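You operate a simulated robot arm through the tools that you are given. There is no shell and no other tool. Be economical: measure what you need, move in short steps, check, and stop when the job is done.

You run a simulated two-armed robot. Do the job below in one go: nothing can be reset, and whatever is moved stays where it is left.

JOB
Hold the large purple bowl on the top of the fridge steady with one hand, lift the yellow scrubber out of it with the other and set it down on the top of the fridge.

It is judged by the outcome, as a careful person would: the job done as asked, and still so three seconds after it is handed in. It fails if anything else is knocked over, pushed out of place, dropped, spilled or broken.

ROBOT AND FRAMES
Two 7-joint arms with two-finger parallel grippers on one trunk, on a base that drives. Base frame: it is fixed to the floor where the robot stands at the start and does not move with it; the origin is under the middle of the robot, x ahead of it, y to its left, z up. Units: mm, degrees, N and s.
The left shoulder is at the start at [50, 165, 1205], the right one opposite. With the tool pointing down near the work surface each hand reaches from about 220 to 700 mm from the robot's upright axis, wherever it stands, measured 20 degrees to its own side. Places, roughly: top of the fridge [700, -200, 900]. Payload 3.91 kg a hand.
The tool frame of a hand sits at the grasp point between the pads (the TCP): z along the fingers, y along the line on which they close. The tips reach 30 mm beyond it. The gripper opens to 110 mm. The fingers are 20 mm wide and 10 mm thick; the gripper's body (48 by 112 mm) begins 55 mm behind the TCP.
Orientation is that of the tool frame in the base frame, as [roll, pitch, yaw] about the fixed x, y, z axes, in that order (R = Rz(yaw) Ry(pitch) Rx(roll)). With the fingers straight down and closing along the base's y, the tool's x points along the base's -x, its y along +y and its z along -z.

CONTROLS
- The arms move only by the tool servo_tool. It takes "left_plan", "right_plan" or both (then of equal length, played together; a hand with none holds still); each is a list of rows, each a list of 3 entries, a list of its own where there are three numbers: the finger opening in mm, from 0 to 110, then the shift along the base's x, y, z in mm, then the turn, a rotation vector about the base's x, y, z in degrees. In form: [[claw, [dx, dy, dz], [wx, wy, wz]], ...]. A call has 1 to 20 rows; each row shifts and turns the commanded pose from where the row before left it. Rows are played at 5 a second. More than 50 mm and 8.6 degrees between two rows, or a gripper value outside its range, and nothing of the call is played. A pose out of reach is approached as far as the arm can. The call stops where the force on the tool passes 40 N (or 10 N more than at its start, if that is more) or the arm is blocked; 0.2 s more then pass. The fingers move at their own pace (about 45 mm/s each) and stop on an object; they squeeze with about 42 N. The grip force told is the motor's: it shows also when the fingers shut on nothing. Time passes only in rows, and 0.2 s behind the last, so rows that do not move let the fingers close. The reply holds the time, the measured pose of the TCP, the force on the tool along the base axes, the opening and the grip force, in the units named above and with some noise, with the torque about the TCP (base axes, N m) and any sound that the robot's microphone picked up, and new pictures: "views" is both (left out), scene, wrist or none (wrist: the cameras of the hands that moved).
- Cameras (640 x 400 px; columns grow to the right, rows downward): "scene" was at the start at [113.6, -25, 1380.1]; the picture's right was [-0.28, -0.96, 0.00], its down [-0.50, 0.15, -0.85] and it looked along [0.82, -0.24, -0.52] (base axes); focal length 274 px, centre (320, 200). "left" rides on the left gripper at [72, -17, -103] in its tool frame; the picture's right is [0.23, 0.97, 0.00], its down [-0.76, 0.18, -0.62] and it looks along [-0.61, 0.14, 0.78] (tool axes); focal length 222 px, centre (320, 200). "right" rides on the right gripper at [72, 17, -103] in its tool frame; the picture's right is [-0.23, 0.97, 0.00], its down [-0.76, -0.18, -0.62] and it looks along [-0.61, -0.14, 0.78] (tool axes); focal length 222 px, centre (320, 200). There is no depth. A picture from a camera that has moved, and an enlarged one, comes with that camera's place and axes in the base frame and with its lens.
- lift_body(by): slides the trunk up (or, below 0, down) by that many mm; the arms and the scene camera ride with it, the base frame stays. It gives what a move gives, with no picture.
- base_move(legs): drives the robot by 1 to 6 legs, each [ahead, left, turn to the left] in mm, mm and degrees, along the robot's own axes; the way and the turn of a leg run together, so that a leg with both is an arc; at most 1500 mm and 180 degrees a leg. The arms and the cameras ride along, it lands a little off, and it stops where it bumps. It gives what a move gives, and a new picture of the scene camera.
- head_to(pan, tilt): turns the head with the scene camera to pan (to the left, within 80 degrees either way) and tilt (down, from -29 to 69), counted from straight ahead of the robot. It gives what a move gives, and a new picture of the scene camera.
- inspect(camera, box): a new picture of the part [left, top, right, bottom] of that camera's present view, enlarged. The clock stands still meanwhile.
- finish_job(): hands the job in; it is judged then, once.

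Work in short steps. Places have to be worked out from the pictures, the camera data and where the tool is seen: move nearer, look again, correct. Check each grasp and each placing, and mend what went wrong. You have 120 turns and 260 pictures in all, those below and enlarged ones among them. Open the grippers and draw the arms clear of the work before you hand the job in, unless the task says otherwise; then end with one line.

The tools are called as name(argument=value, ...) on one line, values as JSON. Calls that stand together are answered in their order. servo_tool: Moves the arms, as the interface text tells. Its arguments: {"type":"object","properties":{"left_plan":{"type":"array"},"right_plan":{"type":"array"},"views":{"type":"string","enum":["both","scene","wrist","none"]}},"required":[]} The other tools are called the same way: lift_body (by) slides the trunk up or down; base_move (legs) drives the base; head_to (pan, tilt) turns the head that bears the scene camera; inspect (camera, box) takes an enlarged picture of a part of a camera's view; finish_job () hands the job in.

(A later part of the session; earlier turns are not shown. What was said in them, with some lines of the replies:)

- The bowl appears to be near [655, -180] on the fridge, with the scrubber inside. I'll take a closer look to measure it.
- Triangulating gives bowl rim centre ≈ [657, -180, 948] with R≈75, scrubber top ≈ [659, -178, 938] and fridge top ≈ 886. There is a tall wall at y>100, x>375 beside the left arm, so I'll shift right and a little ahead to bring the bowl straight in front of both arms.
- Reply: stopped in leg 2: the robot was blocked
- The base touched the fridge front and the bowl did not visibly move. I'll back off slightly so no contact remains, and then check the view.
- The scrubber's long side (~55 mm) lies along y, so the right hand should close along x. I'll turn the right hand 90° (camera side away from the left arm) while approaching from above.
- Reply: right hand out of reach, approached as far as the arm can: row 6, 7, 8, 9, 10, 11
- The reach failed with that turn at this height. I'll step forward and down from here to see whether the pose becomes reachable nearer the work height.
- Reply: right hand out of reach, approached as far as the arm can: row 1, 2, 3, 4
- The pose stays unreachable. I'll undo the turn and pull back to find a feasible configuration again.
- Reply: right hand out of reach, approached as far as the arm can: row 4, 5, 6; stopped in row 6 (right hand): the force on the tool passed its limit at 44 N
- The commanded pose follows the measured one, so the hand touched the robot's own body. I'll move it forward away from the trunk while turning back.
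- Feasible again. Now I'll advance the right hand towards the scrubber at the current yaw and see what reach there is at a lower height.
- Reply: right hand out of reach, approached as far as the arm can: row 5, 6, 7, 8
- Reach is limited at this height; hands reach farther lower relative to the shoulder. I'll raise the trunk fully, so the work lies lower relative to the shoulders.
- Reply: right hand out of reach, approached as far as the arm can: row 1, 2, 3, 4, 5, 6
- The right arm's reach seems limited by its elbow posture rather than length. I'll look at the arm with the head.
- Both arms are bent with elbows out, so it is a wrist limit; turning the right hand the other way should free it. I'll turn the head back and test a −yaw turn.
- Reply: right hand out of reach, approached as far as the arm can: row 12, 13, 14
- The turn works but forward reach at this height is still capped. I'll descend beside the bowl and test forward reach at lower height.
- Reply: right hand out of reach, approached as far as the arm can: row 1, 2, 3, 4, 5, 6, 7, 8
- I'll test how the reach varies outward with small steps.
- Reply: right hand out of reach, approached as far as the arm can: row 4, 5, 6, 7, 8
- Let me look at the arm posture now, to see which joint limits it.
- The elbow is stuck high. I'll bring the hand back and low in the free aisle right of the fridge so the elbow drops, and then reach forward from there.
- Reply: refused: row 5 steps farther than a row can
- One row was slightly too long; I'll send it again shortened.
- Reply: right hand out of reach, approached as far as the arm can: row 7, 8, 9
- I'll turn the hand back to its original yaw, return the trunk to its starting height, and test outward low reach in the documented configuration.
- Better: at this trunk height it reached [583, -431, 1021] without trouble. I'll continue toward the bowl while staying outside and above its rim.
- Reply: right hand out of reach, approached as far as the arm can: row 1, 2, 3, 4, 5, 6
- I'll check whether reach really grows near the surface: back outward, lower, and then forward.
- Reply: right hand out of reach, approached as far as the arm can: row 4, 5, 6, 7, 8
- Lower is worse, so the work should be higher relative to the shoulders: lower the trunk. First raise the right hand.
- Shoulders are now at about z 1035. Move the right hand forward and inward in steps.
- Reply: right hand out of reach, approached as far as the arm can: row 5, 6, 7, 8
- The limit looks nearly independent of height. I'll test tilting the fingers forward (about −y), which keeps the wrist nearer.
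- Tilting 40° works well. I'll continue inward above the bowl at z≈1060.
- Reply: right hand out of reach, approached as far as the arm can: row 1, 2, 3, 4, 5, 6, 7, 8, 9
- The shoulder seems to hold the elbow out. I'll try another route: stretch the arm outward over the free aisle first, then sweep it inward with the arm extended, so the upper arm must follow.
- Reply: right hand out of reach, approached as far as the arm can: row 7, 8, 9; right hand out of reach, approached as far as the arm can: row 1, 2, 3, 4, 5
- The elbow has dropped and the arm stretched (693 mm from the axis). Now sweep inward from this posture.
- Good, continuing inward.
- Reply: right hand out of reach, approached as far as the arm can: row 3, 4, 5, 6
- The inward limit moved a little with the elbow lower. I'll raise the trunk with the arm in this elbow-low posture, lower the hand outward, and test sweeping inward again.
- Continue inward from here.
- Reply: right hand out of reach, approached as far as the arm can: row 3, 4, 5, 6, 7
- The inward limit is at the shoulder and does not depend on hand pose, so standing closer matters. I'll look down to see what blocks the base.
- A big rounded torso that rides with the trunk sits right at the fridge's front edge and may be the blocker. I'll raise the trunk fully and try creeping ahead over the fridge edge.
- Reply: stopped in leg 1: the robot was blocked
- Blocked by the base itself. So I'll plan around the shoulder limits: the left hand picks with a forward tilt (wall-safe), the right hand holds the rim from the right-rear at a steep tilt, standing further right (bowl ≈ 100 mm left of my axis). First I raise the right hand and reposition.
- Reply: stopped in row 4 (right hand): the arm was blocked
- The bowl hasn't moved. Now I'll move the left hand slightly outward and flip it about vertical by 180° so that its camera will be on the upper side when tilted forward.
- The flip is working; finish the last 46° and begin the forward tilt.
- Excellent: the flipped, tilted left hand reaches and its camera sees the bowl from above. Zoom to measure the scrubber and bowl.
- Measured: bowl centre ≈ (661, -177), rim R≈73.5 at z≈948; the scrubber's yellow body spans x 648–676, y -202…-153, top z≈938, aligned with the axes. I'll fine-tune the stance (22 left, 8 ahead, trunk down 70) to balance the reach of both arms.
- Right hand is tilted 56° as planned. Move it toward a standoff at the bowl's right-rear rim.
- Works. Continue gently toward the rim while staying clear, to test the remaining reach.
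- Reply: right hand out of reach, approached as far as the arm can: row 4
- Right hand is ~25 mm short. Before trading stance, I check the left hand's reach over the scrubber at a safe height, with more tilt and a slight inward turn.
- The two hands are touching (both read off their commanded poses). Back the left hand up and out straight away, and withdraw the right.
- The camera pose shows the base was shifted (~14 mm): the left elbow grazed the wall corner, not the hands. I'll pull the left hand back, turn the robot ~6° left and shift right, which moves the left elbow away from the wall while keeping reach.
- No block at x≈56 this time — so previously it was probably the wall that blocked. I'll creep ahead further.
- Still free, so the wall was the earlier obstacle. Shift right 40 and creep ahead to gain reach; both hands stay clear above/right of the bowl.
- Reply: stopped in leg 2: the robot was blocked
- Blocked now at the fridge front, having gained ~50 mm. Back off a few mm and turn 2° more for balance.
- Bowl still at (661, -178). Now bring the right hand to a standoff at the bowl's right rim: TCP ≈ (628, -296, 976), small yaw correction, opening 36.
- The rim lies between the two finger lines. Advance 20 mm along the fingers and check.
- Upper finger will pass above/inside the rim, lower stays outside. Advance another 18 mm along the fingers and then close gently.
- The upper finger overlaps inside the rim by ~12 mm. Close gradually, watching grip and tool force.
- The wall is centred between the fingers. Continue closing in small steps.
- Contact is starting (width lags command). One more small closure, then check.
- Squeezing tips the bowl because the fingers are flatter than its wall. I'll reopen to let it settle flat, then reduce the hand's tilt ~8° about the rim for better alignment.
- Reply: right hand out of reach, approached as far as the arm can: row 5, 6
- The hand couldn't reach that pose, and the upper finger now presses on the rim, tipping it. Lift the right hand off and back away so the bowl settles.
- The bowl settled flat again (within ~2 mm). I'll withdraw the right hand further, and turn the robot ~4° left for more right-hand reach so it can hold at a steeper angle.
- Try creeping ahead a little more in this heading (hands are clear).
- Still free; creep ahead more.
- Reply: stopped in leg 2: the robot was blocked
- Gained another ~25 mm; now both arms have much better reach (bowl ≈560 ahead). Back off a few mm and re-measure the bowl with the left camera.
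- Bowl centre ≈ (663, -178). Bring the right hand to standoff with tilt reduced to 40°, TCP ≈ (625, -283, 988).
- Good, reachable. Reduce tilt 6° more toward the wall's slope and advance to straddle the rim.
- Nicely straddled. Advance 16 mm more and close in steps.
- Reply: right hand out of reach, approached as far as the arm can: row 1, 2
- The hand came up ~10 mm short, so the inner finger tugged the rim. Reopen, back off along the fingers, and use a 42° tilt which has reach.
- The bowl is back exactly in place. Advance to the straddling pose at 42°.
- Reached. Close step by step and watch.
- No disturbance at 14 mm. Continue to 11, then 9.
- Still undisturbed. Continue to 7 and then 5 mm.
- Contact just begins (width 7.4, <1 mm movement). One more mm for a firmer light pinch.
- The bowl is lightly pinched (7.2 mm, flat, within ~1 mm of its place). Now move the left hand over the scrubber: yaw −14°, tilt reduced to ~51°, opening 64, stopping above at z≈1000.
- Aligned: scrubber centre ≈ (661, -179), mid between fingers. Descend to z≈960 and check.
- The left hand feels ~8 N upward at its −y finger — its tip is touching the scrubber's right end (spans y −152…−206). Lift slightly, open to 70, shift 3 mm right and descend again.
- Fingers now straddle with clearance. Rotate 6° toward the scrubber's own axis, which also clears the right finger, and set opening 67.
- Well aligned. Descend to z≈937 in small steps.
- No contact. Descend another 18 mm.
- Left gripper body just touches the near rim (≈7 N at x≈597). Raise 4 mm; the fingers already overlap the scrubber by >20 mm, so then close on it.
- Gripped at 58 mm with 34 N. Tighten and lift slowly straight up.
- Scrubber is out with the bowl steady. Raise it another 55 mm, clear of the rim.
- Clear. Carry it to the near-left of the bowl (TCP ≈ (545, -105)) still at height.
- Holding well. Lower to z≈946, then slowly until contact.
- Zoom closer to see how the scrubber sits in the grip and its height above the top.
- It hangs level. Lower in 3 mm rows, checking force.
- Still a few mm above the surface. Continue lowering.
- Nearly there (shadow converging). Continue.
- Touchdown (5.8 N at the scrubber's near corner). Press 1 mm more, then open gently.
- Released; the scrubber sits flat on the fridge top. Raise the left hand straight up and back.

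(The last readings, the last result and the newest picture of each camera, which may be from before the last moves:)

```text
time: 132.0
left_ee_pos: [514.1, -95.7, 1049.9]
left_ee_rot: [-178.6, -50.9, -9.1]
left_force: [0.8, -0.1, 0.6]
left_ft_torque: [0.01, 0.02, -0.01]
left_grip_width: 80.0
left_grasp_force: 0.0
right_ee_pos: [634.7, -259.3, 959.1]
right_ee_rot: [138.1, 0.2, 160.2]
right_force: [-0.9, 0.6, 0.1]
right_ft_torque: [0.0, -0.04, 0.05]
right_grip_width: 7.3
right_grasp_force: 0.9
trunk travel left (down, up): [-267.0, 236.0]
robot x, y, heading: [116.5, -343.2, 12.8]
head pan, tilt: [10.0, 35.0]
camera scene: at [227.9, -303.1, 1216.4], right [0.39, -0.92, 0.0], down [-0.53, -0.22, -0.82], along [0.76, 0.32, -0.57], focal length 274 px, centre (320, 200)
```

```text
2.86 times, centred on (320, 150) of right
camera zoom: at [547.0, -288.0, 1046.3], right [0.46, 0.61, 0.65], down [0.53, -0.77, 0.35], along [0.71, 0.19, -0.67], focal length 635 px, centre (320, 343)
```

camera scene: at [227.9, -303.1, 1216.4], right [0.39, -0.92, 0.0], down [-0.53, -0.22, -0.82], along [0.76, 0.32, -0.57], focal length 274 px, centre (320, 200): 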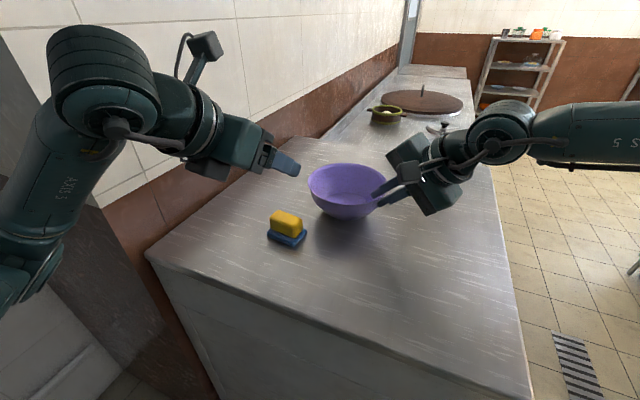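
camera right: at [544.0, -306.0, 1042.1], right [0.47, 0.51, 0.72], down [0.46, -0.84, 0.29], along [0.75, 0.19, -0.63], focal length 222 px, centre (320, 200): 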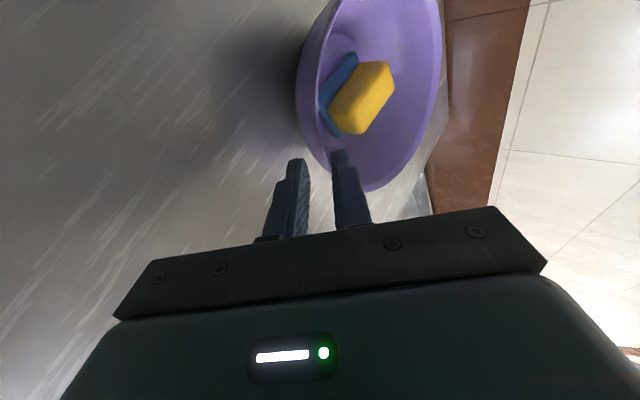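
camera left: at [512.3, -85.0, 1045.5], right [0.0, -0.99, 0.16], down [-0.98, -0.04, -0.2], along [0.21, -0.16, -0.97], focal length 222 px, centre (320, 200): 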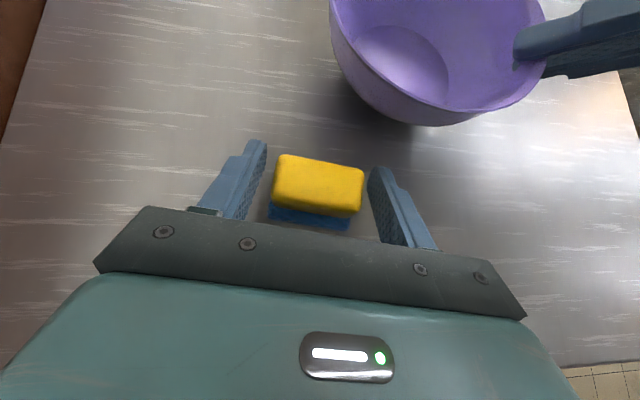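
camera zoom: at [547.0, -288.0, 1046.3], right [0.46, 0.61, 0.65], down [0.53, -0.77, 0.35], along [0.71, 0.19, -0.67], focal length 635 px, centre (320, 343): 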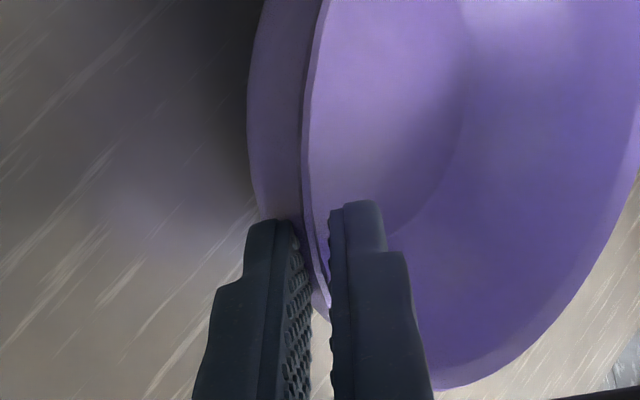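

Scrubber stands neatly on the fridge top. Now open the right hand and withdraw along the finger direction.

servo_tool(right_plan=[[12, [0, 0, 0], [0, 0, 0]], [22, [0, 0, 0], [0, 0, 0]], [34, [0, 0, 0], [0, 0, 0]], [36, [-2.3, -6.3, 7.4], [0, 0, 0]], [36, [-2.3, -6.3, 7.4], [0, 0, 0]], [36, [-4, -11, 14], [0, 0, 0]], [36, [-4, -20, 20], [0, 0, 0]], [36, [-5, -30, 20], [0, 0, 0]], [36, [-5, -35, 15], [0, 0, 0]]], views="scene")

inspect(camera="scene", box=[240, 130, 440, 260])

```text
time: 134.0
left_ee_pos: [514.3, -94.3, 1049.8]
left_ee_rot: [-178.6, -51.0, -9.4]
left_force: [-1.1, -0.8, 0.2]
left_ft_torque: [0.03, -0.01, 0.02]
left_grip_width: 80.2
left_grasp_force: 0.0
right_ee_pos: [613.3, -367.9, 1043.1]
right_ee_rot: [138.0, 0.2, 160.4]
right_force: [0.0, 0.2, -0.4]
right_ft_torque: [0.02, -0.02, 0.0]
right_grip_width: 36.1
right_grasp_force: 0.1
trunk travel left (down, up): [-267.0, 236.0]
robot x, y, heading: [117.5, -345.0, 12.6]
head pan, tilt: [10.0, 35.0]
camera scene: at [227.9, -303.4, 1216.4], right [0.39, -0.92, 0.0], down [-0.53, -0.22, -0.82], along [0.76, 0.32, -0.57], focal length 274 px, centre (320, 200)
```

scene: 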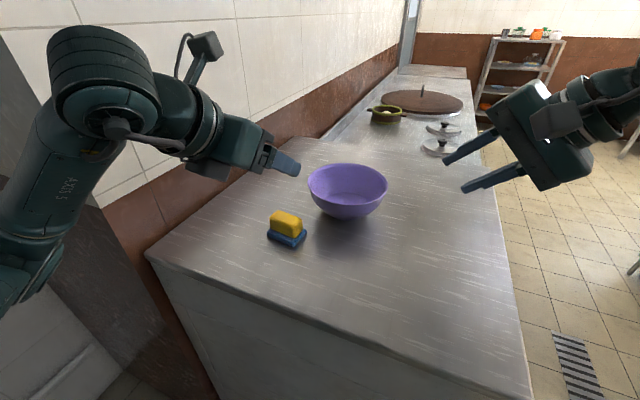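

```text
3.08 times, centred on (340, 195) of scene
camera zoom: at [227.9, -303.4, 1216.4], right [0.39, -0.92, 0.0], down [-0.53, -0.22, -0.82], along [0.76, 0.32, -0.57], focal length 843 px, centre (258, 215)
```

zoom: 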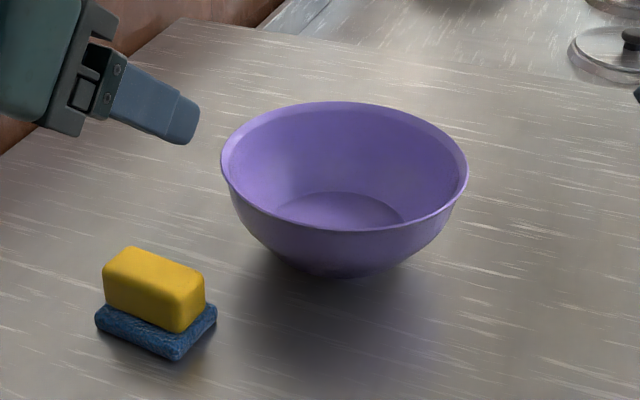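

Bowl upright in place, scrubber flat on the fridge top. I'll draw both hands further clear and open them fully.

servo_tool(left_plan=[[110, [-20, 0, 20], [0, 0, 0]], [110, [-25, 0, 20], [0, 0, 0]], [110, [-25, 0, 15], [0, 0, 0]]], right_plan=[[60, [-15, -30, 10], [0, 0, 0]], [90, [-20, -30, 10], [0, 0, 0]], [110, [-20, -30, 10], [0, 0, 0]]], views="scene")

```text
time: 134.8
left_ee_pos: [443.2, -97.8, 1105.4]
left_ee_rot: [-178.5, -51.0, -9.4]
left_force: [0.1, -0.2, 0.1]
left_ft_torque: [-0.01, -0.04, 0.02]
left_grip_width: 109.8
left_grasp_force: 0.1
right_ee_pos: [557.4, -457.6, 1071.2]
right_ee_rot: [138.2, 0.3, 160.3]
right_force: [0.5, -0.6, -0.4]
right_ft_torque: [0.0, 0.01, 0.04]
right_grip_width: 104.4
right_grasp_force: 0.1
trunk travel left (down, up): [-267.0, 236.0]
robot x, y, heading: [120.7, -344.7, 12.7]
head pan, tilt: [10.0, 35.0]
camera scene: at [227.7, -303.4, 1216.4], right [0.39, -0.92, 0.0], down [-0.53, -0.22, -0.82], along [0.76, 0.32, -0.57], focal length 274 px, centre (320, 200)
```

scene: 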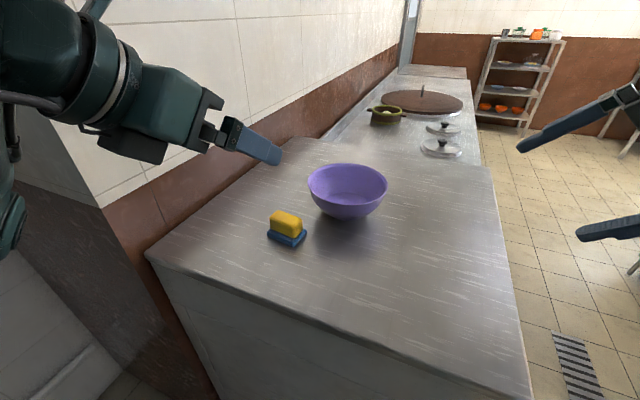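

Both hands are open and clear, the bowl is in place and the scrubber rests on the fridge top; handing in.

finish_job()

```text
The job is handed in.
```

The yellow scrubber is out of the purple bowl and sitting flat on the fridge top. The right hand pinched the bowl's rim during the lift, and the bowl is upright within a few millimetres of where it started. While I set up the hold, it tipped slightly three times and settled flat each time. The robot base also bumped a few times while I positioned it, with nothing seen to move.
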